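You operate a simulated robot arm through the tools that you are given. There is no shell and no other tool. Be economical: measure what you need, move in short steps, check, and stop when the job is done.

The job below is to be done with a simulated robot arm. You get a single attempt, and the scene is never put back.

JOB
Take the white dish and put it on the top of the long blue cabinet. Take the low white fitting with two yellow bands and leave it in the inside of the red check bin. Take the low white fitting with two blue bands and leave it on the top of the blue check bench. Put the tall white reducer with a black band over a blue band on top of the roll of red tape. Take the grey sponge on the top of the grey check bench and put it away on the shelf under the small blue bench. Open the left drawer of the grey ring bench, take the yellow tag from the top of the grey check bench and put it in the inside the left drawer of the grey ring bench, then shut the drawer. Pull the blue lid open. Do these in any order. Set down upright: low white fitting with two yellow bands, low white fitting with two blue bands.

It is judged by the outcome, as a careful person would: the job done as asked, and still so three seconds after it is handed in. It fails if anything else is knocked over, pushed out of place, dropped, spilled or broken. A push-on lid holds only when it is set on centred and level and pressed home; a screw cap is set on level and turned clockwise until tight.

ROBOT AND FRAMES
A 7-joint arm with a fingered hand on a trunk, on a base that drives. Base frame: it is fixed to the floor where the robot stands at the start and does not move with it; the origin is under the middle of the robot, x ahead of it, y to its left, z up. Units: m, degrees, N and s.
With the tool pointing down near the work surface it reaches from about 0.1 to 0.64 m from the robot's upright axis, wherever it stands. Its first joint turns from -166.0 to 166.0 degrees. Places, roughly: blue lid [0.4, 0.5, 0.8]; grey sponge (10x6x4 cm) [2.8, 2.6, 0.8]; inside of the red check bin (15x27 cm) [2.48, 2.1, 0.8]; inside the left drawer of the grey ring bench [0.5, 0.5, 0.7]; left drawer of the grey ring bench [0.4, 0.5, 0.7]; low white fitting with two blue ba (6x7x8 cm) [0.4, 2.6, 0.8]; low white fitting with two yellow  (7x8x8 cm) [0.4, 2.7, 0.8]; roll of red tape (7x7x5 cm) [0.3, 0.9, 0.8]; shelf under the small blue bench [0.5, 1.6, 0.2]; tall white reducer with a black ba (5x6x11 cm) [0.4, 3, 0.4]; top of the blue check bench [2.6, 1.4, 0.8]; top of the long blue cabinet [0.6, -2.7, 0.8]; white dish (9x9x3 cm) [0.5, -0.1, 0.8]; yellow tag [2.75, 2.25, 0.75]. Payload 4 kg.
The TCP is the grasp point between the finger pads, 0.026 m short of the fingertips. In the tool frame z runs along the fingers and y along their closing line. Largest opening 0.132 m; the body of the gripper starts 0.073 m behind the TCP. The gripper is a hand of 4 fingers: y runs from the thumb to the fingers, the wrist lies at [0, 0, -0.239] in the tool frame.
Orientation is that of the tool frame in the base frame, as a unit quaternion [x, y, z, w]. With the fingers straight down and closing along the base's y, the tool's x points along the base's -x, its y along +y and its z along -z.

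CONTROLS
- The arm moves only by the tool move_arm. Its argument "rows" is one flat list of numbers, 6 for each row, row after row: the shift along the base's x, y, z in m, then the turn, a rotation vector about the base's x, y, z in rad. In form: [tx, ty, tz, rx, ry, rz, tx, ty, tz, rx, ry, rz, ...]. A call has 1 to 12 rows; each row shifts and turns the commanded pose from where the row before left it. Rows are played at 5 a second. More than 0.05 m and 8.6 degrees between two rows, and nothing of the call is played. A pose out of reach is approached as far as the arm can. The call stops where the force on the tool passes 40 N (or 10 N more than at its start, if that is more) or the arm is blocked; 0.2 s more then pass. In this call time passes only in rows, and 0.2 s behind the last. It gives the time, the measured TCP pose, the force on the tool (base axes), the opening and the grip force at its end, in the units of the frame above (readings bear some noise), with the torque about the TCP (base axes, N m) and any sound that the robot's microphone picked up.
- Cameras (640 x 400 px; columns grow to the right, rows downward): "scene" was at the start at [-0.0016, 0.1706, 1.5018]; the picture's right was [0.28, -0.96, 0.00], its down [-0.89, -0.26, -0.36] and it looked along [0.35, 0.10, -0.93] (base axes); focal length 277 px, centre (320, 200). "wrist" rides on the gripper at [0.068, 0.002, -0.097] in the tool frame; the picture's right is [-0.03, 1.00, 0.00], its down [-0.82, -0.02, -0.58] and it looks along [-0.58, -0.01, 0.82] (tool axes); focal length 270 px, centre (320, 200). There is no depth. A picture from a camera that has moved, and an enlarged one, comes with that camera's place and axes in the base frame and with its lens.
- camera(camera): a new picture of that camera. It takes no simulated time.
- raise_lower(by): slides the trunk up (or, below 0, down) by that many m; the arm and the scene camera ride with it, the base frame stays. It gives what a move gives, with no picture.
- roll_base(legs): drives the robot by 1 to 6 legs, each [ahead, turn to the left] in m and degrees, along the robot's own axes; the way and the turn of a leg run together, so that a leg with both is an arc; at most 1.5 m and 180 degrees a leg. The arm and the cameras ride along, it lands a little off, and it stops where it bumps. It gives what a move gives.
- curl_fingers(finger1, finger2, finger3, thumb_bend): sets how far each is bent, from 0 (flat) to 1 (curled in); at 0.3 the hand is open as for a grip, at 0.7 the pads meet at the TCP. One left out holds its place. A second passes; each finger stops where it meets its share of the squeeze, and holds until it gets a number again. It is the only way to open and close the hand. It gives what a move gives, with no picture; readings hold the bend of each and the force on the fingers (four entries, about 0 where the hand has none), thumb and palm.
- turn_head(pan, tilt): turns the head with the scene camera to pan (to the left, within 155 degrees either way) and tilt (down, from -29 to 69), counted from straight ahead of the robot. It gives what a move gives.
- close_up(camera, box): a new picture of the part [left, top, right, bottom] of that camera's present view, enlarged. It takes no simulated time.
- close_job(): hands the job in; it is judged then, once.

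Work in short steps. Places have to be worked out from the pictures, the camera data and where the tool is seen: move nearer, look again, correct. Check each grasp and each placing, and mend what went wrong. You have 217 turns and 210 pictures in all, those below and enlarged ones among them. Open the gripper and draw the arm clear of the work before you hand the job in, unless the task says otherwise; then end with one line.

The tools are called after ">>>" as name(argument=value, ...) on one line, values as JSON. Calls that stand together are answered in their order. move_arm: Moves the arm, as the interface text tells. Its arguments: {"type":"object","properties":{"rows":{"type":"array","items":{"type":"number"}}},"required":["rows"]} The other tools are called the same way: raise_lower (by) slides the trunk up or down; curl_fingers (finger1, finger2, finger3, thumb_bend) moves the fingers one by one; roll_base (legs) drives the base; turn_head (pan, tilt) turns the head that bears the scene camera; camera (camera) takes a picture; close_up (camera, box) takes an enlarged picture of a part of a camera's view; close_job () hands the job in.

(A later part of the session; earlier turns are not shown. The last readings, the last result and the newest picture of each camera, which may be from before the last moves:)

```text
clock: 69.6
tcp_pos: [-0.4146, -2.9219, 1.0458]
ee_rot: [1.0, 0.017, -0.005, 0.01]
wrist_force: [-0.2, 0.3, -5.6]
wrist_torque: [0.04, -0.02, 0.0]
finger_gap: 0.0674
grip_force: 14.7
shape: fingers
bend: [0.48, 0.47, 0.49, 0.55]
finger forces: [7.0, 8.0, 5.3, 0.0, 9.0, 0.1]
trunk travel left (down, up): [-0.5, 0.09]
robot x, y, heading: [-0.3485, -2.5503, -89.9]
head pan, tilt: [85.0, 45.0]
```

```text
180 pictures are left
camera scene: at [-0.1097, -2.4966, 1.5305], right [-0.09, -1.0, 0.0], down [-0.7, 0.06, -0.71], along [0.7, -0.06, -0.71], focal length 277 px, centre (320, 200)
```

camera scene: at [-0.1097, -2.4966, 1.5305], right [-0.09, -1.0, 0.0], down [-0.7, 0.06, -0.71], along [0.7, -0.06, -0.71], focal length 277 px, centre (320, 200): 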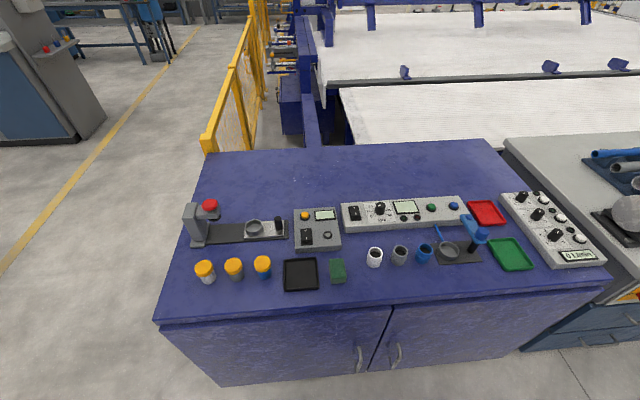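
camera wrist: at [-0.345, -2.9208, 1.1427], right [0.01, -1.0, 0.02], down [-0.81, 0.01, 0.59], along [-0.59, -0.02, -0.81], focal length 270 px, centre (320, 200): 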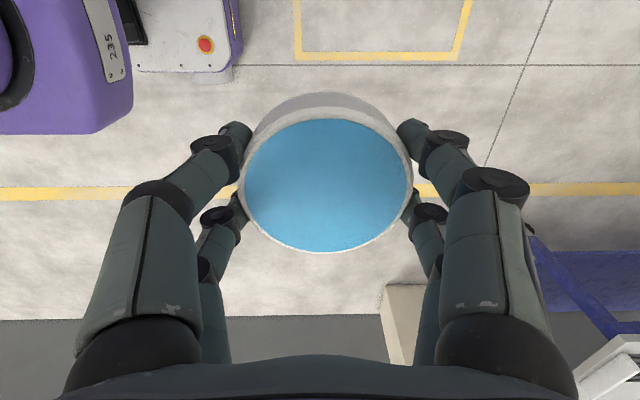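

From the west side the free zone is beyond reach; from the north end it's reachable. I reverse, go round to the north end and face the cabinet near (0.65, -1.72).

>>> roll_base(legs=[[-1.05, 0], [0, 90], [1.0, 0], [0, -90], [0.2, 0]])

>>> turn_head(pan=0, tilt=45)

>>> camera(camera="scene")

>>> camera(camera="wrist")

```text
clock: 89.3
tcp_pos: [0.5755, -2.1239, 1.0459]
ee_rot: [1.0, 0.004, -0.005, 0.01]
wrist_force: [-0.5, -0.8, -4.9]
wrist_torque: [0.01, -0.01, 0.0]
finger_gap: 0.067
grip_force: 14.1
shape: fingers
bend: [0.48, 0.47, 0.49, 0.55]
finger forces: [6.6, 7.9, 5.1, 0.0, 8.5, 0.0]
trunk travel left (down, up): [-0.5, 0.09]
robot x, y, heading: [0.6528, -1.7543, -91.2]
head pan, tilt: [85.0, 45.0]
```

```text
clock: 90.9
tcp_pos: [0.5752, -2.1247, 1.0472]
ee_rot: [1.0, 0.004, -0.004, 0.01]
wrist_force: [0.6, 0.2, -4.7]
wrist_torque: [0.0, -0.02, -0.03]
finger_gap: 0.0665
grip_force: 14.3
shape: fingers
bend: [0.48, 0.47, 0.49, 0.55]
finger forces: [6.8, 7.8, 5.2, 0.1, 8.5, 0.0]
trunk travel left (down, up): [-0.5, 0.09]
robot x, y, heading: [0.6472, -1.7592, -91.1]
head pan, tilt: [0.0, 45.0]
```

```text
179 pictures are left
camera scene: at [0.8078, -1.7777, 1.5305], right [-1.0, 0.02, 0.0], down [0.01, 0.71, -0.71], along [-0.01, -0.71, -0.71], focal length 277 px, centre (320, 200)
```

scene: 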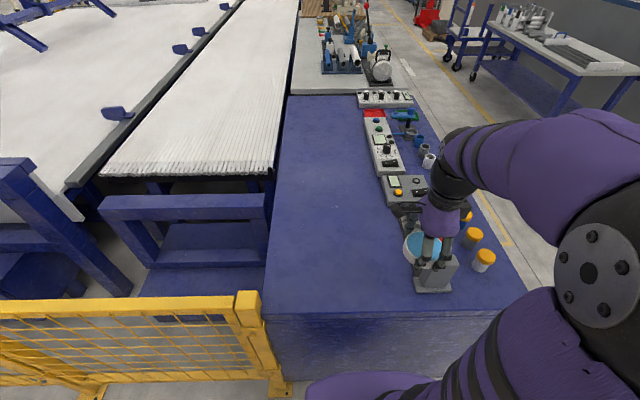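

```text
178 pictures are left
camera wrist: at [0.6456, -2.1247, 1.1427], right [-0.02, -1.0, 0.02], down [-0.81, 0.03, 0.59], along [-0.59, -0.01, -0.81], focal length 270 px, centre (320, 200)
```

wrist: 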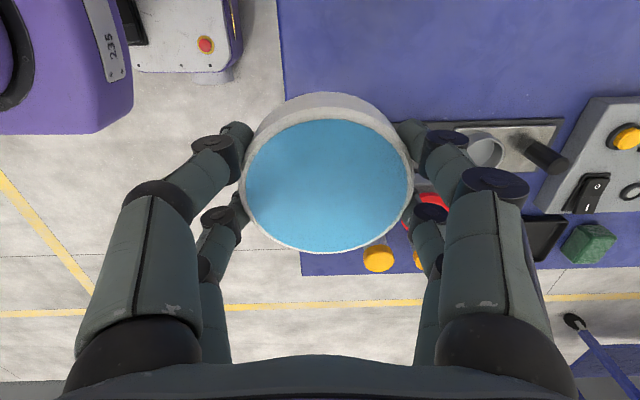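

The broad blue area near (0.75, -2.30) is clear. I carry the dish over it and lower most of the way.

>>> move_arm(rows=[0.03, -0.03, 0, 0, 0, 0, 0.03, -0.03, 0, 0, 0, 0, 0.03, -0.03, 0, 0, 0, 0, 0.03, -0.03, 0, 0, 0, 0, 0.03, -0.03, 0, 0, 0, 0, 0.025, -0.025, 0, 0, 0, 0, 0, 0, -0.04, 0, 0, 0, 0, 0, -0.04, 0, 0, 0, 0, 0, -0.04, 0, 0, 0, 0, 0, -0.04, 0, 0, 0])

>>> camera(camera="scene")

>>> camera(camera="wrist")

```text
clock: 93.1
tcp_pos: [0.7511, -2.2986, 0.8843]
ee_rot: [1.0, 0.005, -0.005, 0.01]
wrist_force: [0.0, 0.0, -5.6]
wrist_torque: [0.03, -0.03, 0.03]
finger_gap: 0.0666
grip_force: 14.2
shape: fingers
bend: [0.48, 0.47, 0.5, 0.55]
finger forces: [6.5, 8.1, 5.3, 0.0, 8.5, 0.1]
trunk travel left (down, up): [-0.5, 0.09]
robot x, y, heading: [0.6496, -1.7531, -91.5]
head pan, tilt: [0.0, 45.0]
```

```text
177 pictures are left
camera scene: at [0.808, -1.7781, 1.5305], right [-1.0, 0.02, 0.0], down [0.01, 0.71, -0.71], along [-0.01, -0.71, -0.71], focal length 277 px, centre (320, 200)
```

scene: 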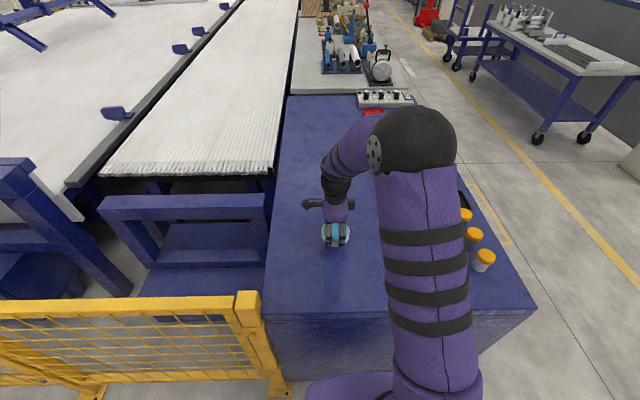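

```text
176 pictures are left
camera wrist: at [0.8211, -2.2995, 0.9811], right [-0.02, -1.0, 0.02], down [-0.81, 0.02, 0.59], along [-0.59, -0.01, -0.81], focal length 270 px, centre (320, 200)
```

wrist: 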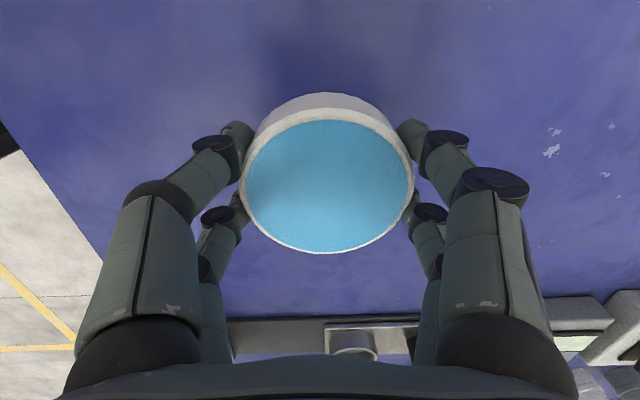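

The spot is clear. I lower in small steps, watching the vertical force.

>>> move_arm(rows=[0, 0, -0.02, 0, 0, 0, 0, 0, -0.015, 0, 0, 0, 0, 0, -0.006, 0, 0, 0])

>>> move_arm(rows=[0, 0, -0.004, 0, 0, 0])

>>> move_arm(rows=[0, 0, -0.003, 0, 0, 0])

```text
clock: 93.9
tcp_pos: [0.7509, -2.2999, 0.8433]
ee_rot: [1.0, 0.005, -0.006, 0.009]
wrist_force: [0.6, -0.3, -3.9]
wrist_torque: [0.01, 0.01, 0.02]
finger_gap: 0.0664
grip_force: 14.6
shape: fingers
bend: [0.48, 0.47, 0.5, 0.55]
finger forces: [6.5, 8.3, 5.3, 0.1, 8.5, 0.1]
trunk travel left (down, up): [-0.5, 0.09]
robot x, y, heading: [0.6518, -1.7522, -91.0]
head pan, tilt: [0.0, 45.0]
```

```text
clock: 94.3
tcp_pos: [0.7506, -2.2994, 0.8409]
ee_rot: [1.0, 0.004, -0.005, 0.01]
wrist_force: [-0.4, 0.2, -5.8]
wrist_torque: [0.0, -0.03, 0.0]
finger_gap: 0.0665
grip_force: 14.4
shape: fingers
bend: [0.48, 0.47, 0.5, 0.55]
finger forces: [6.5, 8.2, 5.4, 0.0, 8.5, 0.1]
trunk travel left (down, up): [-0.5, 0.09]
robot x, y, heading: [0.6531, -1.7539, -91.2]
head pan, tilt: [0.0, 45.0]
```

```text
clock: 94.7
tcp_pos: [0.7518, -2.299, 0.8386]
ee_rot: [1.0, 0.004, -0.005, 0.009]
wrist_force: [0.0, 0.2, -4.7]
wrist_torque: [0.05, -0.01, -0.01]
finger_gap: 0.0663
grip_force: 14.5
shape: fingers
bend: [0.48, 0.47, 0.5, 0.55]
finger forces: [6.5, 8.3, 5.4, 0.0, 8.5, 0.0]
trunk travel left (down, up): [-0.5, 0.09]
robot x, y, heading: [0.6512, -1.756, -91.2]
head pan, tilt: [0.0, 45.0]
```

Still hanging free; a few more small steps.

>>> move_arm(rows=[0, 0, -0.004, 0, 0, 0])

>>> move_arm(rows=[0, 0, -0.003, 0, 0, 0])

>>> move_arm(rows=[0, 0, -0.003, 0, 0, 0])

```text
clock: 95.1
tcp_pos: [0.7509, -2.2993, 0.8353]
ee_rot: [1.0, 0.005, -0.004, 0.01]
wrist_force: [0.0, 0.3, 1.7]
wrist_torque: [0.07, 0.07, 0.02]
finger_gap: 0.0663
grip_force: 15.0
shape: fingers
bend: [0.48, 0.47, 0.5, 0.55]
finger forces: [6.7, 8.4, 5.8, 0.0, 8.6, 0.0]
trunk travel left (down, up): [-0.5, 0.09]
robot x, y, heading: [0.6514, -1.7589, -91.2]
head pan, tilt: [0.0, 45.0]
```

```text
clock: 95.5
tcp_pos: [0.7504, -2.2981, 0.8337]
ee_rot: [1.0, 0.005, -0.005, 0.012]
wrist_force: [-0.8, 1.3, 19.1]
wrist_torque: [0.05, 0.02, 0.0]
finger_gap: 0.0662
grip_force: 15.8
shape: fingers
bend: [0.49, 0.47, 0.5, 0.55]
finger forces: [7.1, 8.1, 6.7, 0.0, 9.6, 0.0]
trunk travel left (down, up): [-0.5, 0.09]
robot x, y, heading: [0.6524, -1.7539, -91.4]
head pan, tilt: [0.0, 45.0]
```

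```text
clock: 95.9
tcp_pos: [0.7509, -2.3006, 0.8337]
ee_rot: [1.0, 0.005, -0.004, 0.014]
wrist_force: [-1.8, 4.2, 20.2]
wrist_torque: [0.45, 0.07, -0.05]
finger_gap: 0.0661
grip_force: 18.1
shape: fingers
bend: [0.5, 0.48, 0.51, 0.56]
finger forces: [6.2, 7.3, 10.1, 0.0, 12.4, 0.1]
trunk travel left (down, up): [-0.5, 0.09]
robot x, y, heading: [0.6502, -1.7524, -91.3]
head pan, tilt: [0.0, 45.0]
stopped in row 1: the force on the tool passed its limit at 42 N (the readings are from after the stop); the commanded pose is now the measured one
```

It rests on the top (contact at TCP 0.835, the same height as the ring bench). I ease up 2 mm and open.

>>> move_arm(rows=[0, 0, 0.0015, 0, 0, 0])

>>> curl_fingers(finger1=0.44, finger2=0.44, finger3=0.44, thumb_bend=0.44)

>>> curl_fingers(finger1=0.32, finger2=0.32, finger3=0.32, thumb_bend=0.32)

>>> camera(camera="wrist")

```text
clock: 96.3
tcp_pos: [0.7509, -2.2999, 0.8338]
ee_rot: [1.0, 0.004, -0.004, 0.012]
wrist_force: [-0.5, 2.9, 13.7]
wrist_torque: [0.19, 0.04, 0.0]
finger_gap: 0.0664
grip_force: 15.6
shape: fingers
bend: [0.5, 0.48, 0.51, 0.56]
finger forces: [6.5, 7.6, 6.6, 0.0, 10.2, 0.0]
trunk travel left (down, up): [-0.5, 0.09]
robot x, y, heading: [0.6507, -1.7472, -90.9]
head pan, tilt: [0.0, 45.0]
```

```text
clock: 97.3
tcp_pos: [0.752, -2.301, 0.8348]
ee_rot: [1.0, 0.005, -0.005, 0.014]
wrist_force: [0.8, -6.5, 14.9]
wrist_torque: [0.51, -0.31, -0.12]
finger_gap: 0.0775
grip_force: 7.7
shape: fingers
bend: [0.44, 0.44, 0.44, 0.48]
finger forces: [0.1, 0.0, 0.0, 0.0, 15.4, 0.0]
trunk travel left (down, up): [-0.5, 0.09]
robot x, y, heading: [0.6511, -1.7538, -91.4]
head pan, tilt: [0.0, 45.0]
```

```text
clock: 98.3
tcp_pos: [0.7511, -2.3005, 0.8334]
ee_rot: [1.0, 0.004, -0.005, 0.013]
wrist_force: [0.5, 1.0, -0.4]
wrist_torque: [0.03, 0.01, 0.01]
finger_gap: 0.1261
grip_force: 0.1
shape: fingers
bend: [0.32, 0.32, 0.32, 0.32]
finger forces: [0.0, 0.1, 0.0, 0.0, 0.1, 0.0]
trunk travel left (down, up): [-0.5, 0.09]
robot x, y, heading: [0.6483, -1.7549, -91.3]
head pan, tilt: [0.0, 45.0]
```

```text
175 pictures are left
camera wrist: at [0.8211, -2.3009, 0.9298], right [-0.02, -1.0, 0.03], down [-0.81, 0.03, 0.58], along [-0.58, -0.01, -0.81], focal length 270 px, centre (320, 200)
```

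wrist: 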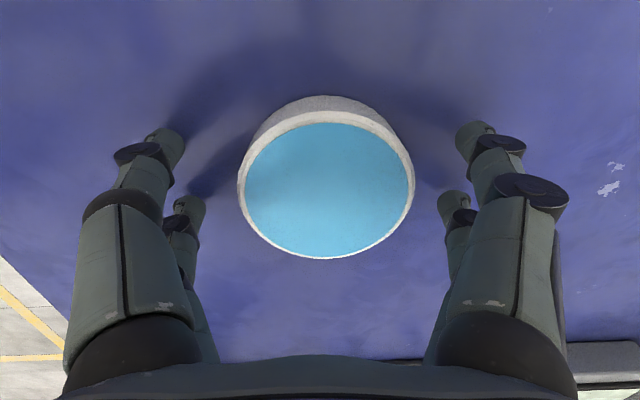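

The dish stands on the cabinet top, upright and full. I rise, draw in, and drive up the west aisle toward the fittings bench at y ≈ 2.6.

>>> move_arm(rows=[0, 0, 0.02, 0, 0, 0, 0, 0, 0.04, 0, 0, 0, 0, 0, 0.04, 0, 0, 0, 0, 0, 0.045, 0, 0, 0, 0, 0, 0.045, 0, 0, 0, 0, 0, 0.03, 0, 0, 0, -0.03, 0.035, 0, 0, 0, 0, -0.03, 0.035, 0, 0, 0, 0, -0.03, 0.035, 0, 0, 0, 0, -0.02, 0.04, 0, 0, 0, 0, 0, 0.04, 0, 0, 0, 0])

>>> camera(camera="scene")

>>> roll_base(legs=[[-0.15, 0], [0, -89], [0.95, 0], [0, -90], [1.5, 0], [1.5, 0]])

```text
clock: 100.7
tcp_pos: [0.6421, -2.1136, 1.0537]
ee_rot: [1.0, 0.004, -0.004, 0.014]
wrist_force: [-0.1, -0.4, -0.4]
wrist_torque: [-0.01, 0.0, 0.0]
finger_gap: 0.1261
grip_force: 0.0
shape: fingers
bend: [0.32, 0.32, 0.32, 0.32]
finger forces: [0.1, 0.0, 0.0, 0.0, 0.0, 0.0]
trunk travel left (down, up): [-0.5, 0.09]
robot x, y, heading: [0.6472, -1.7529, -91.1]
head pan, tilt: [0.0, 45.0]
```

```text
174 pictures are left
camera scene: at [0.8077, -1.7771, 1.5305], right [-1.0, 0.02, 0.0], down [0.01, 0.71, -0.71], along [-0.01, -0.71, -0.71], focal length 277 px, centre (320, 200)
```

scene: 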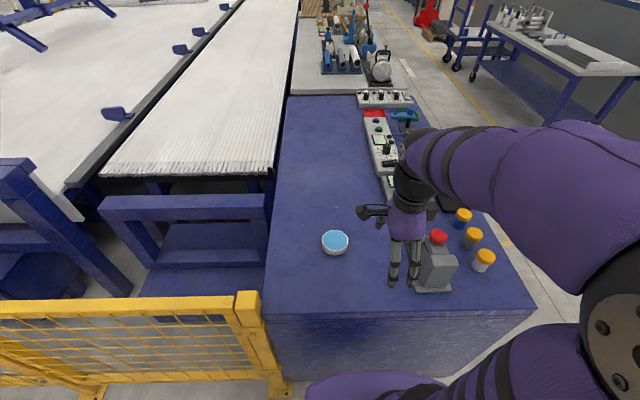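

```text
clock: 129.3
tcp_pos: [-0.1885, 1.8025, 1.0537]
ee_rot: [0.0, 1.0, 0.013, 0.004]
wrist_force: [-0.9, 0.4, -0.2]
wrist_torque: [0.02, -0.01, -0.01]
finger_gap: 0.1262
grip_force: 0.1
shape: fingers
bend: [0.32, 0.32, 0.32, 0.32]
finger forces: [0.0, 0.0, 0.1, 0.1, 0.0, 0.0]
trunk travel left (down, up): [-0.5, 0.09]
robot x, y, heading: [-0.2023, 1.4445, 88.4]
head pan, tilt: [0.0, 45.0]
```

I'm at (-0.20, 1.44) heading north. I look right and ahead at the small blue bench and the fittings bench.

>>> turn_head(pan=-75, tilt=45)

>>> camera(camera="scene")

>>> turn_head(pan=-35, tilt=35)

>>> camera(camera="scene")

```text
clock: 130.8
tcp_pos: [-0.1885, 1.8028, 1.0524]
ee_rot: [0.0, 1.0, 0.012, 0.004]
wrist_force: [0.0, 0.3, -0.6]
wrist_torque: [-0.04, -0.01, 0.02]
finger_gap: 0.1264
grip_force: 0.0
shape: fingers
bend: [0.32, 0.32, 0.32, 0.32]
finger forces: [0.1, 0.0, 0.0, 0.1, 0.1, 0.0]
trunk travel left (down, up): [-0.5, 0.09]
robot x, y, heading: [-0.2023, 1.4418, 88.2]
head pan, tilt: [-75.0, 45.0]
```

```text
173 pictures are left
camera scene: at [-0.2712, 1.4095, 1.5305], right [0.23, -0.97, 0.0], down [-0.69, -0.16, -0.71], along [0.69, 0.16, -0.71], focal length 277 px, centre (320, 200)
```

scene: 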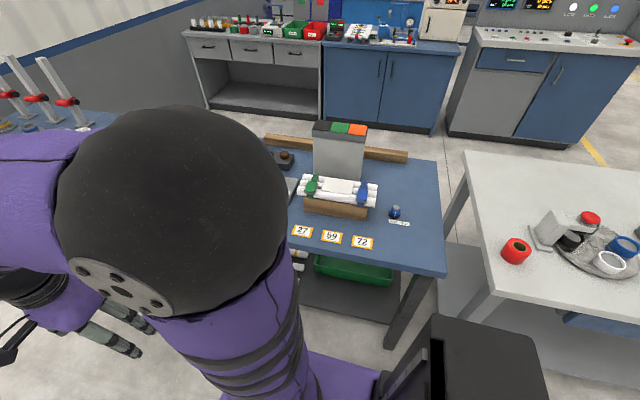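

```text
clock: 131.9
tcp_pos: [-0.1883, 1.8027, 1.0528]
ee_rot: [0.0, 1.0, 0.013, 0.004]
wrist_force: [-0.1, -0.1, 0.8]
wrist_torque: [0.0, 0.04, -0.02]
finger_gap: 0.1258
grip_force: 0.0
shape: fingers
bend: [0.32, 0.32, 0.32, 0.32]
finger forces: [0.0, 0.0, 0.1, 0.0, 0.0, 0.0]
trunk travel left (down, up): [-0.5, 0.09]
robot x, y, heading: [-0.1975, 1.4445, 88.3]
head pan, tilt: [-35.0, 35.0]
```

```text
172 pictures are left
camera scene: at [-0.2978, 1.4613, 1.5453], right [0.8, -0.6, 0.0], down [-0.34, -0.46, -0.82], along [0.49, 0.66, -0.57], focal length 277 px, centre (320, 200)
```

scene: 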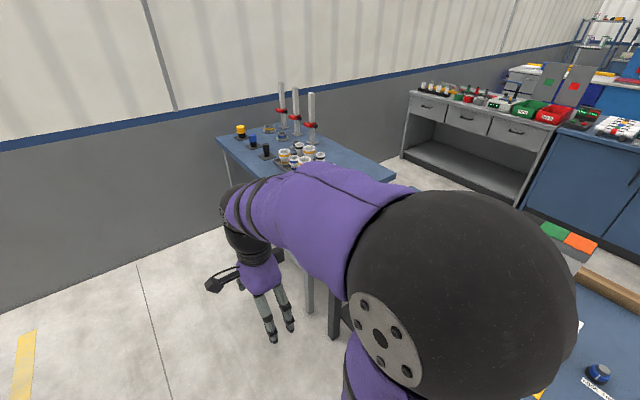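

I go on north to y ≈ 2.5 and turn to face the fittings bench.

>>> roll_base(legs=[[1.05, 3], [0, -90]])

>>> turn_head(pan=0, tilt=50)

>>> camera(camera="scene")

>>> camera(camera="wrist")

```text
clock: 141.5
tcp_pos: [0.1654, 2.5169, 1.0534]
ee_rot: [0.679, 0.734, 0.006, 0.013]
wrist_force: [0.4, 0.6, 0.2]
wrist_torque: [-0.03, 0.01, 0.0]
finger_gap: 0.1263
grip_force: 0.1
shape: fingers
bend: [0.32, 0.32, 0.32, 0.32]
finger forces: [0.0, 0.0, 0.1, 0.0, 0.0, 0.0]
trunk travel left (down, up): [-0.5, 0.09]
robot x, y, heading: [-0.1926, 2.4991, 3.1]
head pan, tilt: [-35.0, 35.0]
```

```text
clock: 142.5
tcp_pos: [0.167, 2.5174, 1.0531]
ee_rot: [0.679, 0.734, 0.006, 0.013]
wrist_force: [0.0, -0.4, -0.7]
wrist_torque: [0.0, 0.0, 0.0]
finger_gap: 0.1261
grip_force: 0.1
shape: fingers
bend: [0.32, 0.32, 0.32, 0.32]
finger forces: [0.0, 0.1, 0.0, 0.0, 0.1, 0.1]
trunk travel left (down, up): [-0.5, 0.09]
robot x, y, heading: [-0.1934, 2.4989, 3.1]
head pan, tilt: [0.0, 50.0]
```

```text
171 pictures are left
camera scene: at [-0.1795, 2.6568, 1.5236], right [0.05, -1.0, 0.0], down [-0.77, -0.04, -0.64], along [0.64, 0.03, -0.77], focal length 277 px, centre (320, 200)
```

scene: 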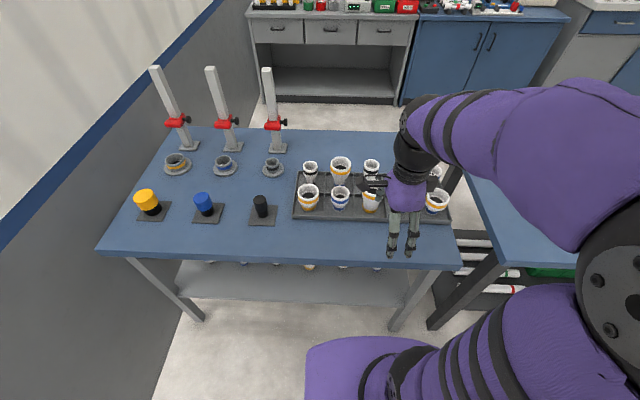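

```text
170 pictures are left
camera wrist: at [0.1598, 2.5851, 1.1496], right [1.0, 0.05, 0.03], down [0.03, -0.81, 0.58], along [0.05, -0.58, -0.81], focal length 270 px, centre (320, 200)
```

wrist: 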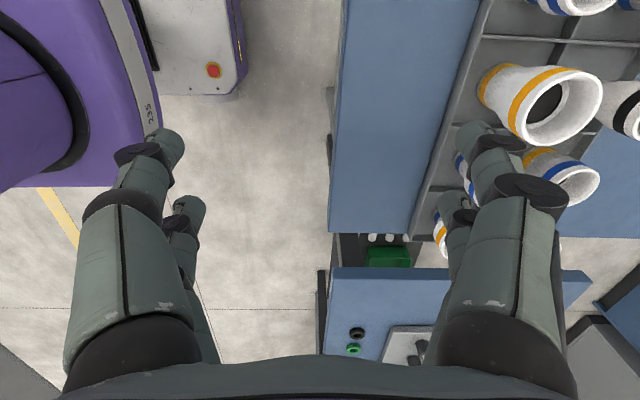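

Fittings sit in a tray with compartments. I swing the arm aside to the right (turning the hand back so it closes along y) for a clear view of the tray.

>>> move_arm(rows=[-0.01, -0.03, 0.005, 0, 0, 0.136, -0.01, -0.03, 0.005, 0, 0, 0.136, -0.01, -0.03, 0.005, 0, 0, 0.136, -0.01, -0.03, 0.005, 0, 0, 0.136, -0.01, -0.03, 0.005, 0, 0, 0.136, -0.01, -0.03, 0.005, 0, 0, 0.136, 0, -0.03, 0.005, 0, 0, 0.136, 0, -0.03, 0.005, 0, 0, 0.136, 0, -0.03, 0.005, 0, 0, 0.136, 0, -0.03, 0.005, 0, 0, 0.136, 0, -0.03, 0.005, 0, 0, 0.136])

>>> camera(camera="scene")

>>> close_up(camera="scene", box=[270, 130, 470, 255])

```text
clock: 144.9
tcp_pos: [0.1053, 2.1889, 1.108]
ee_rot: [-0.002, 1.0, 0.013, 0.004]
wrist_force: [-0.4, 0.6, -0.5]
wrist_torque: [0.0, -0.03, -0.04]
finger_gap: 0.1264
grip_force: 0.1
shape: fingers
bend: [0.32, 0.32, 0.32, 0.32]
finger forces: [0.0, 0.0, 0.1, 0.0, 0.0, 0.0]
trunk travel left (down, up): [-0.5, 0.09]
robot x, y, heading: [-0.1916, 2.4989, 2.9]
head pan, tilt: [0.0, 50.0]
```

```text
169 pictures are left
camera scene: at [-0.1795, 2.6566, 1.5236], right [0.05, -1.0, 0.0], down [-0.77, -0.04, -0.64], along [0.64, 0.03, -0.77], focal length 277 px, centre (320, 200)
```

scene: 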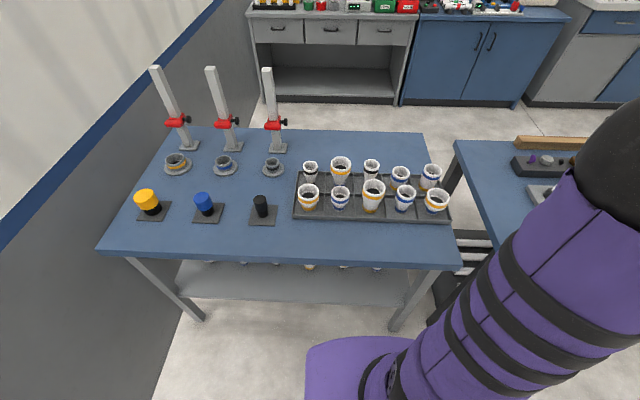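

```text
3.20 times, centred on (370, 192) of scene
camera zoom: at [-0.1795, 2.6566, 1.5236], right [0.05, -1.0, 0.0], down [-0.77, -0.04, -0.64], along [0.64, 0.03, -0.77], focal length 887 px, centre (160, 224)
```

zoom: 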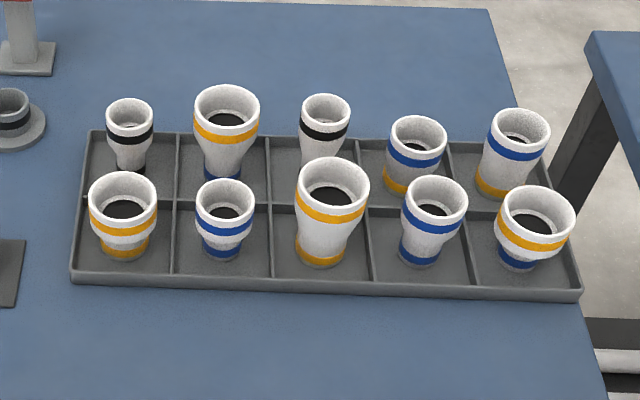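

The low fitting with two yellow bands is the leftmost of the front row, at about (0.39, 2.72); the low one with two blue bands is next to it, at (0.39, 2.62). I drive 0.1 m nearer and bring the hand above the yellow one, closing along x.

>>> roll_base(legs=[[0.1, -3]])

>>> move_arm(rows=[0.01, 0.045, 0, 0, 0, -0.143, 0.01, 0.045, 0, 0, 0, -0.143, 0.01, 0.045, 0, 0, 0, -0.143, 0.01, 0.045, 0, 0, 0, -0.143, 0.01, 0.045, 0, 0, 0, -0.143, 0.01, 0.045, 0, 0, 0, -0.143, 0.01, 0.045, 0, 0, 0, -0.143, 0.01, 0.045, 0, 0, 0, -0.143, 0.01, 0.045, 0, 0, 0, -0.143, 0.01, 0.045, 0, 0, 0, -0.143, 0.01, 0.045, 0, 0, 0, -0.14])

>>> camera(camera="wrist")

>>> camera(camera="scene")

```text
clock: 146.0
tcp_pos: [0.1882, 2.1765, 1.1077]
ee_rot: [0.025, 1.0, 0.013, 0.005]
wrist_force: [0.9, 0.0, -0.9]
wrist_torque: [-0.04, 0.01, 0.02]
finger_gap: 0.1262
grip_force: 0.1
shape: fingers
bend: [0.32, 0.32, 0.32, 0.32]
finger forces: [0.0, 0.0, 0.0, 0.0, 0.1, 0.1]
trunk travel left (down, up): [-0.5, 0.09]
robot x, y, heading: [-0.0952, 2.5054, -0.0]
head pan, tilt: [0.0, 50.0]
```

```text
clock: 148.4
tcp_pos: [0.2972, 2.6705, 1.1072]
ee_rot: [0.724, 0.69, 0.005, 0.013]
wrist_force: [-0.7, -0.3, -0.6]
wrist_torque: [0.0, -0.03, -0.05]
finger_gap: 0.1262
grip_force: 0.1
shape: fingers
bend: [0.32, 0.32, 0.32, 0.32]
finger forces: [0.0, 0.0, 0.1, 0.0, 0.0, 0.1]
trunk travel left (down, up): [-0.5, 0.09]
robot x, y, heading: [-0.0948, 2.5064, -0.3]
head pan, tilt: [0.0, 50.0]
```

```text
167 pictures are left
camera wrist: at [0.3005, 2.7401, 1.2042], right [1.0, -0.07, 0.03], down [-0.07, -0.81, 0.58], along [-0.02, -0.59, -0.81], focal length 270 px, centre (320, 200)
```

wrist: 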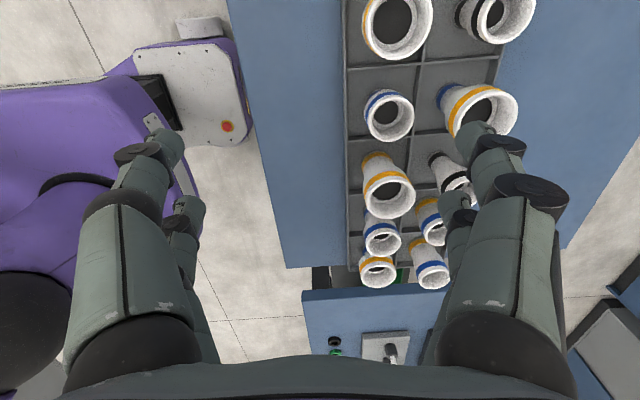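

```text
166 pictures are left
camera scene: at [-0.0717, 2.6588, 1.5235], right [0.0, -1.0, 0.0], down [-0.77, 0.0, -0.64], along [0.64, 0.0, -0.77], focal length 277 px, centre (320, 200)
```

scene: 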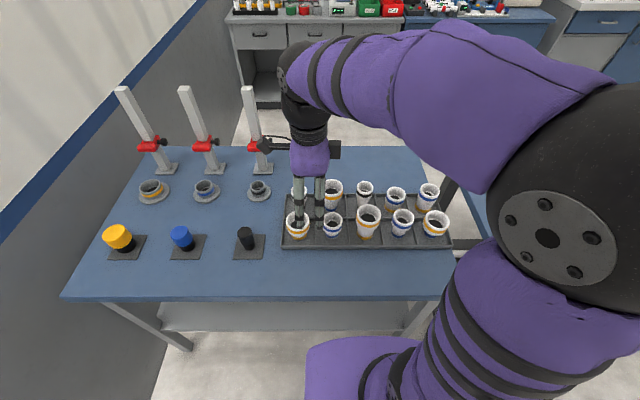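

Triangulated: rim of the yellow-band fitting at (0.381, 2.722, 0.90). I narrow the hand to ~0.105, move over it and lower to 0.97 for a check.

>>> curl_fingers(finger1=0.385, finger2=0.385, finger3=0.385, thumb_bend=0.385)

>>> move_arm(rows=[0.04, 0.025, 0, 0, 0, 0.024, 0.043, 0.026, 0, 0, 0, 0.024, 0, 0, -0.035, 0, 0, 0, 0, 0, -0.035, 0, 0, 0, 0, 0, -0.035, 0, 0, 0, 0, 0, -0.035, 0, 0, 0])

>>> camera(camera="wrist")

```text
clock: 149.4
tcp_pos: [0.2985, 2.671, 1.1084]
ee_rot: [0.723, 0.69, 0.006, 0.012]
wrist_force: [1.2, -0.2, 0.1]
wrist_torque: [0.03, -0.01, -0.03]
finger_gap: 0.1072
grip_force: 0.2
shape: fingers
bend: [0.38, 0.38, 0.38, 0.38]
finger forces: [0.0, 0.1, 0.1, 0.0, 0.1, 0.1]
trunk travel left (down, up): [-0.5, 0.09]
robot x, y, heading: [-0.0926, 2.5057, 0.1]
head pan, tilt: [0.0, 50.0]
```

```text
refused: row 2 steps farther than a row can; nothing moved
```

```text
165 pictures are left
camera wrist: at [0.3003, 2.7394, 1.2044], right [1.0, -0.07, 0.03], down [-0.07, -0.81, 0.58], along [-0.02, -0.58, -0.81], focal length 270 px, centre (320, 200)
```

wrist: 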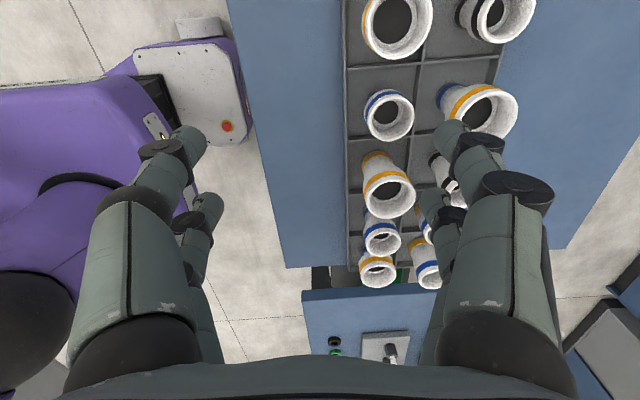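

I split that step, and also take out the 1.5° tilt of the hand.

>>> move_arm(rows=[0.04, 0.02, 0, 0.009, 0.025, 0.024, 0.04, 0.02, 0, 0, 0, 0.024, 0.003, 0.011, -0.03, 0, 0, 0, 0, 0, -0.035, 0, 0, 0, 0, 0, -0.035, 0, 0, 0, 0, 0, -0.035, 0, 0, 0])

>>> camera(camera="wrist")

```text
clock: 150.8
tcp_pos: [0.382, 2.7223, 0.9723]
ee_rot: [0.707, 0.707, 0.001, 0.0]
wrist_force: [-0.1, 0.2, -0.4]
wrist_torque: [-0.01, 0.02, 0.01]
finger_gap: 0.1071
grip_force: 0.2
shape: fingers
bend: [0.38, 0.38, 0.38, 0.38]
finger forces: [0.0, 0.0, 0.1, 0.1, 0.1, 0.2]
trunk travel left (down, up): [-0.5, 0.09]
robot x, y, heading: [-0.0973, 2.503, 0.1]
head pan, tilt: [0.0, 50.0]
```

```text
164 pictures are left
camera wrist: at [0.3838, 2.7894, 1.0699], right [1.0, -0.02, 0.0], down [-0.02, -0.82, 0.58], along [-0.01, -0.58, -0.82], focal length 270 px, centre (320, 200)
```

wrist: 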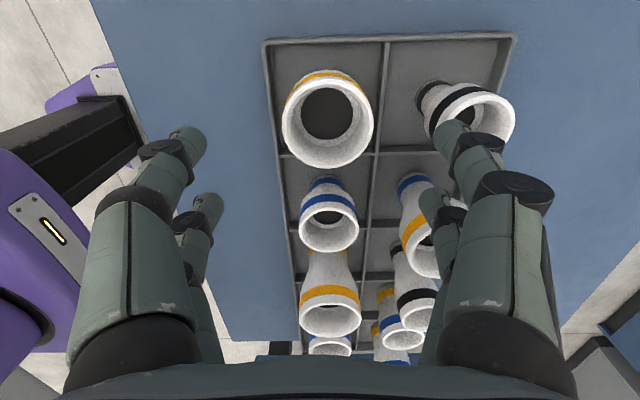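

The rim is about (0.387, 2.727), some 6 cm wide. I narrow a little more, centre and lower to 0.915 to check clearance with the black-band fitting behind.

>>> curl_fingers(finger1=0.42, finger2=0.42, finger3=0.42, thumb_bend=0.42)

>>> move_arm(rows=[0.004, 0.005, -0.025, 0, 0, 0, 0, 0, -0.03, 0, 0, 0])

>>> camera(camera="wrist")

```text
clock: 151.8
tcp_pos: [0.3819, 2.7212, 0.9723]
ee_rot: [0.707, 0.708, 0.0, 0.001]
wrist_force: [-0.5, -0.2, -0.8]
wrist_torque: [-0.03, -0.02, 0.0]
finger_gap: 0.0935
grip_force: 0.1
shape: fingers
bend: [0.42, 0.42, 0.42, 0.42]
finger forces: [0.0, 0.1, 0.0, 0.0, 0.0, 0.1]
trunk travel left (down, up): [-0.5, 0.09]
robot x, y, heading: [-0.0955, 2.5021, -0.1]
head pan, tilt: [0.0, 50.0]
```

```text
clock: 152.4
tcp_pos: [0.3841, 2.726, 0.9183]
ee_rot: [0.707, 0.708, 0.0, 0.0]
wrist_force: [-0.2, 0.1, -0.1]
wrist_torque: [0.02, 0.04, 0.01]
finger_gap: 0.0936
grip_force: 0.1
shape: fingers
bend: [0.42, 0.42, 0.42, 0.42]
finger forces: [0.0, 0.0, 0.0, 0.0, 0.0, 0.0]
trunk travel left (down, up): [-0.5, 0.09]
robot x, y, heading: [-0.0929, 2.5037, -0.2]
head pan, tilt: [0.0, 50.0]
```

```text
163 pictures are left
camera wrist: at [0.3874, 2.7939, 1.0149], right [1.0, -0.02, 0.0], down [-0.02, -0.82, 0.58], along [-0.01, -0.58, -0.82], focal length 270 px, centre (320, 200)
```

wrist: 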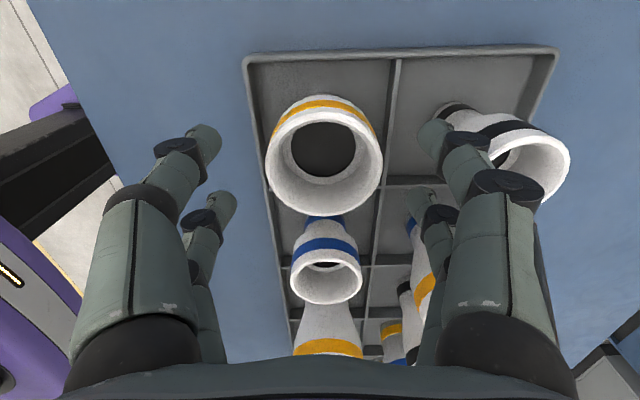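

Clearance is good (3 cm behind). Rim near 0.885; I lower to 0.872 and close to grip.

>>> move_arm(rows=[0.004, -0.001, -0.024, 0, 0, 0, 0, 0, -0.02, 0, 0, 0])

>>> curl_fingers(finger1=0.58, finger2=0.58, finger3=0.58, thumb_bend=0.58)

>>> camera(camera="wrist")

```text
clock: 153.0
tcp_pos: [0.3888, 2.7258, 0.8724]
ee_rot: [0.707, 0.707, 0.0, 0.001]
wrist_force: [-0.1, 0.8, 0.3]
wrist_torque: [0.01, -0.02, 0.01]
finger_gap: 0.0936
grip_force: 0.0
shape: fingers
bend: [0.42, 0.42, 0.42, 0.42]
finger forces: [0.0, 0.0, 0.1, 0.0, 0.1, 0.0]
trunk travel left (down, up): [-0.5, 0.09]
robot x, y, heading: [-0.0941, 2.5034, -0.1]
head pan, tilt: [0.0, 50.0]
```

```text
clock: 154.0
tcp_pos: [0.3885, 2.7266, 0.8728]
ee_rot: [0.707, 0.708, -0.001, 0.001]
wrist_force: [-0.5, -0.3, 0.5]
wrist_torque: [0.02, 0.02, 0.0]
finger_gap: 0.048
grip_force: 4.4
shape: fingers
bend: [0.55, 0.52, 0.52, 0.56]
finger forces: [1.3, 3.2, 2.9, 0.1, 1.6, 0.0]
trunk travel left (down, up): [-0.5, 0.09]
robot x, y, heading: [-0.0972, 2.5051, -0.0]
head pan, tilt: [0.0, 50.0]
```

```text
162 pictures are left
camera wrist: at [0.3907, 2.7931, 0.9703], right [1.0, -0.02, 0.0], down [-0.02, -0.82, 0.58], along [-0.01, -0.58, -0.82], focal length 270 px, centre (320, 200)
```

wrist: 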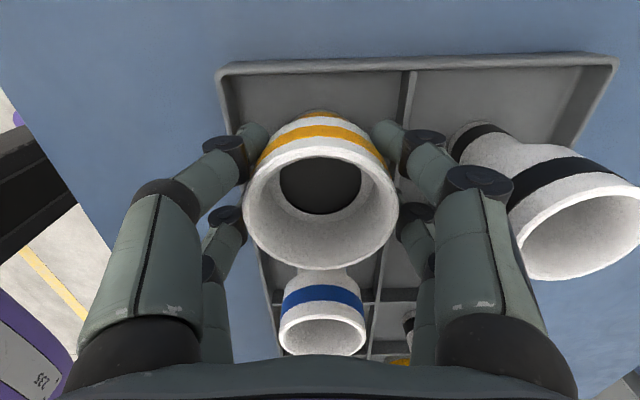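

The fitting is held just below the rim. I firm up and lift a little to test.

>>> curl_fingers(finger1=0.66, finger2=0.66, finger3=0.66, thumb_bend=0.66)

>>> move_arm(rows=[0, 0, 0.015, 0, 0, 0, 0, 0, 0.025, 0, 0, 0, 0, 0, 0.03, 0, 0, 0, 0, 0, 0.03, 0, 0, 0])

>>> camera(camera="wrist")

>>> camera(camera="scene")

```text
clock: 155.0
tcp_pos: [0.3896, 2.7258, 0.8734]
ee_rot: [0.706, 0.708, 0.0, 0.002]
wrist_force: [-0.2, 0.6, 1.0]
wrist_torque: [0.03, 0.01, -0.04]
finger_gap: 0.0448
grip_force: 15.8
shape: fingers
bend: [0.55, 0.52, 0.54, 0.61]
finger forces: [7.6, 7.8, 6.3, 0.0, 8.9, 0.0]
trunk travel left (down, up): [-0.5, 0.09]
robot x, y, heading: [-0.0915, 2.5027, -0.1]
head pan, tilt: [0.0, 50.0]
```

```text
clock: 156.0
tcp_pos: [0.389, 2.727, 0.9738]
ee_rot: [0.707, 0.708, -0.001, 0.0]
wrist_force: [-0.6, -0.4, -1.3]
wrist_torque: [0.0, 0.01, 0.0]
finger_gap: 0.0445
grip_force: 15.0
shape: fingers
bend: [0.55, 0.52, 0.54, 0.61]
finger forces: [7.7, 7.9, 6.3, 0.0, 8.7, 0.0]
trunk travel left (down, up): [-0.5, 0.09]
robot x, y, heading: [-0.0931, 2.5021, -0.0]
head pan, tilt: [0.0, 50.0]
```

```text
161 pictures are left
camera wrist: at [0.3906, 2.7939, 1.0706], right [1.0, -0.02, 0.0], down [-0.02, -0.82, 0.58], along [-0.01, -0.58, -0.82], focal length 270 px, centre (320, 200)
```

wrist: 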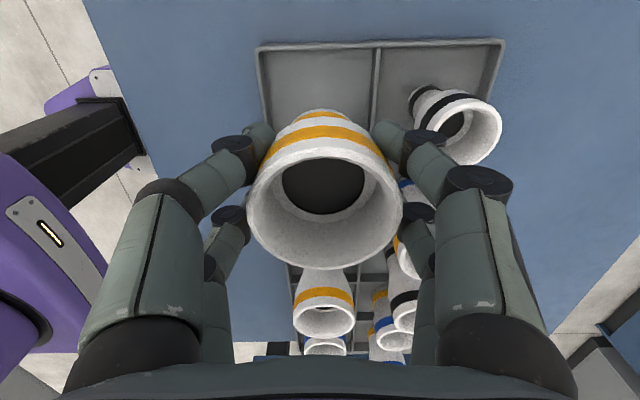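

```text
160 pictures are left
camera scene: at [-0.0718, 2.6587, 1.5235], right [0.0, -1.0, 0.0], down [-0.77, 0.0, -0.64], along [0.64, 0.0, -0.77], focal length 277 px, centre (320, 200)
```

scene: 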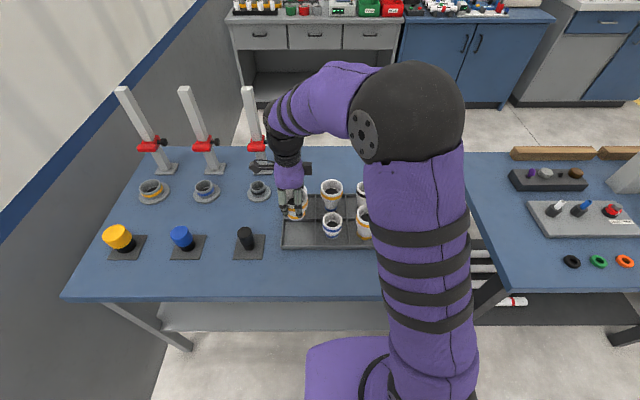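

Held well. I raise and draw the arm in, then drive round the south of the ring bench toward the east benches (first part).

>>> move_arm(rows=[0, 0, 0.04, 0, 0, 0, 0, 0, 0.045, 0, 0, 0, -0.03, -0.035, 0.03, 0, 0, 0, -0.03, -0.04, 0, 0, 0, 0, -0.03, -0.04, 0, 0, 0, 0, -0.03, -0.04, 0, 0, 0, 0, 0, -0.04, 0, 0, 0, 0, 0, -0.035, 0, 0, 0, 0])

>>> roll_base(legs=[[-0.25, 0], [0, -90], [1.5, 0], [1.5, 0], [0.5, 0], [0, 90]])

```text
refused: row 3 steps farther than a row can; nothing moved
```

```text
clock: 182.9
tcp_pos: [0.1739, -0.7414, 0.9732]
ee_rot: [0.688, 0.726, -0.001, 0.001]
wrist_force: [0.4, -0.4, -1.3]
wrist_torque: [0.02, 0.02, 0.0]
finger_gap: 0.0445
grip_force: 14.5
shape: fingers
bend: [0.55, 0.52, 0.54, 0.61]
finger forces: [7.4, 7.8, 5.6, 0.0, 8.2, 0.0]
trunk travel left (down, up): [-0.5, 0.09]
robot x, y, heading: [-0.2953, -0.9922, 2.9]
head pan, tilt: [0.0, 50.0]
```

The arm move was refused and the drive went ahead with the arm as it was; readings show no bump and the grip unchanged, and the swept area had nothing that high. Now I stow the arm higher before going on.

>>> move_arm(rows=[0, 0, 0.04, 0, 0, 0, 0, 0, 0.045, 0, 0, 0, -0.02, -0.03, 0.02, 0, 0, 0, -0.02, -0.04, 0, 0, 0, 0, -0.03, -0.035, 0, 0, 0, 0, -0.02, -0.04, 0, 0, 0, 0, 0, -0.04, 0, 0, 0, 0])

>>> turn_head(pan=35, tilt=20)

>>> camera(camera="scene")

>>> camera(camera="wrist")

```text
clock: 184.5
tcp_pos: [0.0833, -0.9253, 1.0786]
ee_rot: [0.687, 0.727, -0.001, 0.001]
wrist_force: [-0.3, 0.1, -0.1]
wrist_torque: [0.0, 0.02, -0.01]
finger_gap: 0.0442
grip_force: 14.7
shape: fingers
bend: [0.55, 0.52, 0.54, 0.61]
finger forces: [7.6, 7.8, 5.6, 0.1, 8.2, 0.0]
trunk travel left (down, up): [-0.5, 0.09]
robot x, y, heading: [-0.3023, -0.991, 3.1]
head pan, tilt: [0.0, 50.0]
```

```text
clock: 185.5
tcp_pos: [0.0839, -0.9262, 1.0803]
ee_rot: [0.687, 0.727, -0.002, 0.0]
wrist_force: [-0.2, 0.4, -0.6]
wrist_torque: [-0.02, -0.06, 0.0]
finger_gap: 0.0442
grip_force: 14.5
shape: fingers
bend: [0.55, 0.52, 0.54, 0.61]
finger forces: [7.4, 7.8, 5.6, 0.0, 8.1, 0.0]
trunk travel left (down, up): [-0.5, 0.09]
robot x, y, heading: [-0.2972, -0.9886, 2.9]
head pan, tilt: [35.0, 20.0]
```

```text
159 pictures are left
camera scene: at [-0.286, -0.7815, 1.5691], right [0.62, -0.79, 0.0], down [-0.27, -0.21, -0.94], along [0.74, 0.58, -0.34], focal length 277 px, centre (320, 200)
```

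scene: 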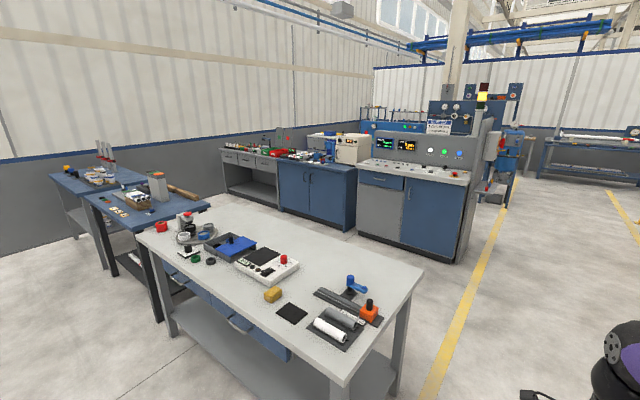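

```text
158 pictures are left
camera wrist: at [0.0819, -0.8588, 1.1764], right [1.0, 0.03, 0.0], down [0.02, -0.82, 0.58], along [0.02, -0.58, -0.82], focal length 270 px, centre (320, 200)
```

wrist: 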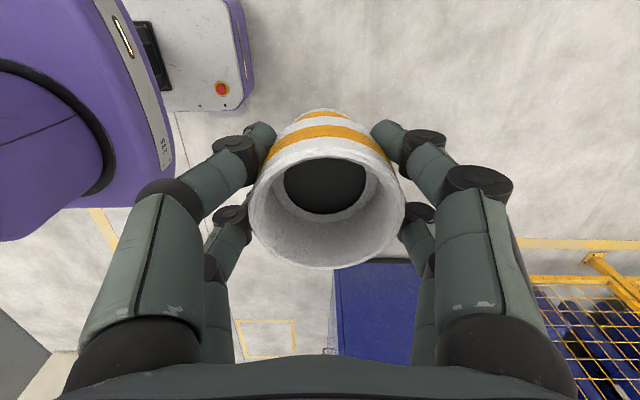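

The east corridor is wide and clear. I drive to about (1.6, 2.1) and face the red bin.

>>> roll_base(legs=[[1.0, -3], [0.9, 0], [0, 90], [1.5, 0], [1.5, 0], [0, -90]])

>>> turn_head(pan=0, tilt=35)

>>> camera(camera="scene")

```text
clock: 217.5
tcp_pos: [1.9862, 2.1044, 1.0796]
ee_rot: [0.704, 0.71, -0.001, 0.001]
wrist_force: [0.2, -0.1, -0.3]
wrist_torque: [-0.01, 0.01, 0.0]
finger_gap: 0.0437
grip_force: 13.9
shape: fingers
bend: [0.55, 0.52, 0.54, 0.61]
finger forces: [7.4, 7.6, 5.2, 0.0, 7.7, 0.0]
trunk travel left (down, up): [-0.5, 0.09]
robot x, y, heading: [1.5997, 2.057, 0.1]
head pan, tilt: [35.0, 20.0]
```

```text
clock: 218.5
tcp_pos: [1.9874, 2.1036, 1.079]
ee_rot: [0.704, 0.71, 0.0, 0.0]
wrist_force: [-0.1, 1.0, -0.7]
wrist_torque: [-0.02, -0.03, 0.0]
finger_gap: 0.0438
grip_force: 13.9
shape: fingers
bend: [0.55, 0.52, 0.54, 0.61]
finger forces: [7.4, 7.8, 5.2, 0.0, 7.7, 0.0]
trunk travel left (down, up): [-0.5, 0.09]
robot x, y, heading: [1.6044, 2.0559, 0.1]
head pan, tilt: [0.0, 35.0]
```

```text
157 pictures are left
camera scene: at [1.6362, 2.2134, 1.5453], right [0.01, -1.0, 0.0], down [-0.57, 0.0, -0.82], along [0.82, 0.0, -0.57], focal length 277 px, centre (320, 200)
```

scene: 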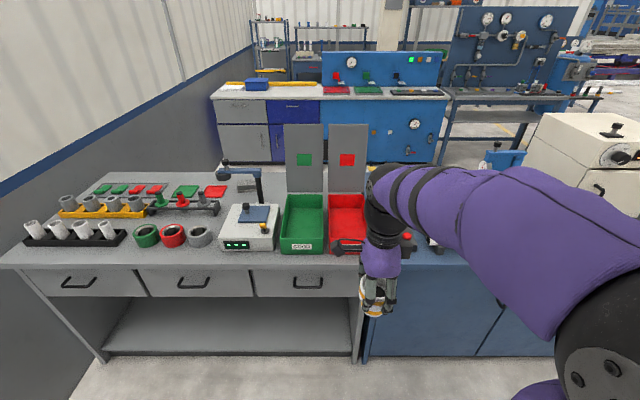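

The red bin stands ahead-right, next to the green one. I drive 0.4 m nearer and look down into it.

>>> roll_base(legs=[[0.4, 0]])

>>> move_arm(rows=[-0.04, 0, 0.02, 0, 0, 0, -0.04, 0, 0.02, 0, 0, 0, -0.03, -0.03, 0, 0, 0, 0])

>>> turn_head(pan=0, tilt=48)

>>> camera(camera="scene")

>>> camera(camera="wrist")

```text
clock: 221.0
tcp_pos: [2.3872, 2.1027, 1.0787]
ee_rot: [0.706, 0.709, 0.0, 0.001]
wrist_force: [0.3, -0.6, -1.9]
wrist_torque: [0.01, 0.02, -0.01]
finger_gap: 0.0437
grip_force: 14.4
shape: fingers
bend: [0.55, 0.52, 0.54, 0.61]
finger forces: [7.5, 7.7, 5.2, 0.1, 7.6, 0.0]
trunk travel left (down, up): [-0.5, 0.09]
robot x, y, heading: [2.0077, 2.0583, 0.2]
head pan, tilt: [0.0, 35.0]
```

```text
clock: 221.8
tcp_pos: [2.2747, 2.0764, 1.1192]
ee_rot: [0.706, 0.708, 0.0, 0.001]
wrist_force: [0.4, 0.0, -0.6]
wrist_torque: [0.02, 0.03, -0.02]
finger_gap: 0.0438
grip_force: 13.9
shape: fingers
bend: [0.55, 0.52, 0.54, 0.61]
finger forces: [7.3, 7.7, 5.5, 0.1, 7.9, 0.0]
trunk travel left (down, up): [-0.5, 0.09]
robot x, y, heading: [2.0045, 2.0585, -0.2]
head pan, tilt: [0.0, 35.0]
```

```text
clock: 222.5
tcp_pos: [2.276, 2.0759, 1.1189]
ee_rot: [0.706, 0.708, 0.0, 0.001]
wrist_force: [-0.3, -0.6, -0.3]
wrist_torque: [0.01, -0.02, -0.01]
finger_gap: 0.0438
grip_force: 13.8
shape: fingers
bend: [0.55, 0.52, 0.54, 0.61]
finger forces: [7.3, 7.8, 5.4, 0.0, 7.8, 0.0]
trunk travel left (down, up): [-0.5, 0.09]
robot x, y, heading: [2.0059, 2.06, 0.3]
head pan, tilt: [0.0, 48.0]
```

```text
156 pictures are left
camera scene: at [2.0283, 2.2141, 1.5263], right [0.0, -1.0, 0.0], down [-0.74, 0.0, -0.67], along [0.67, 0.0, -0.74], focal length 277 px, centre (320, 200)
```

scene: 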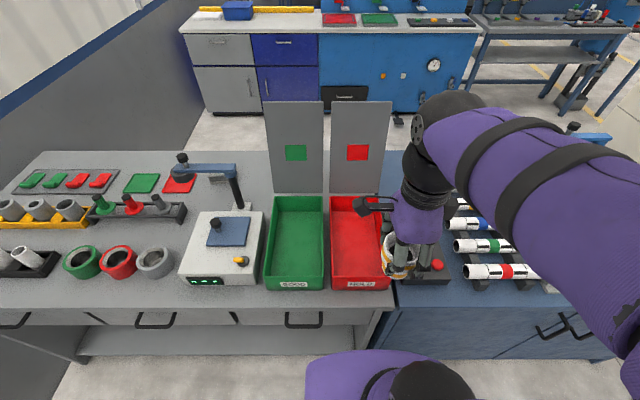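

```text
155 pictures are left
camera wrist: at [2.2773, 2.1429, 1.2165], right [1.0, -0.02, 0.0], down [-0.02, -0.82, 0.58], along [-0.01, -0.58, -0.82], focal length 270 px, centre (320, 200)
```

wrist: 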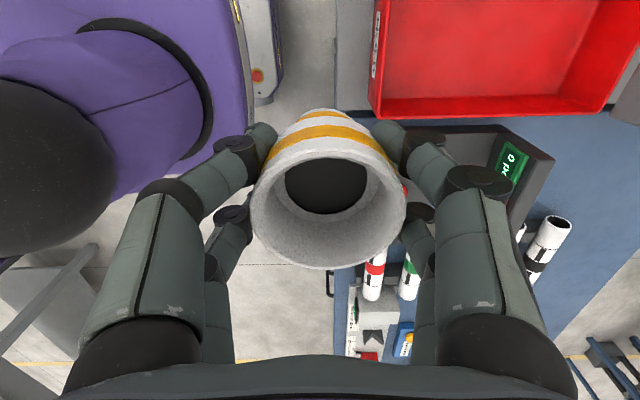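

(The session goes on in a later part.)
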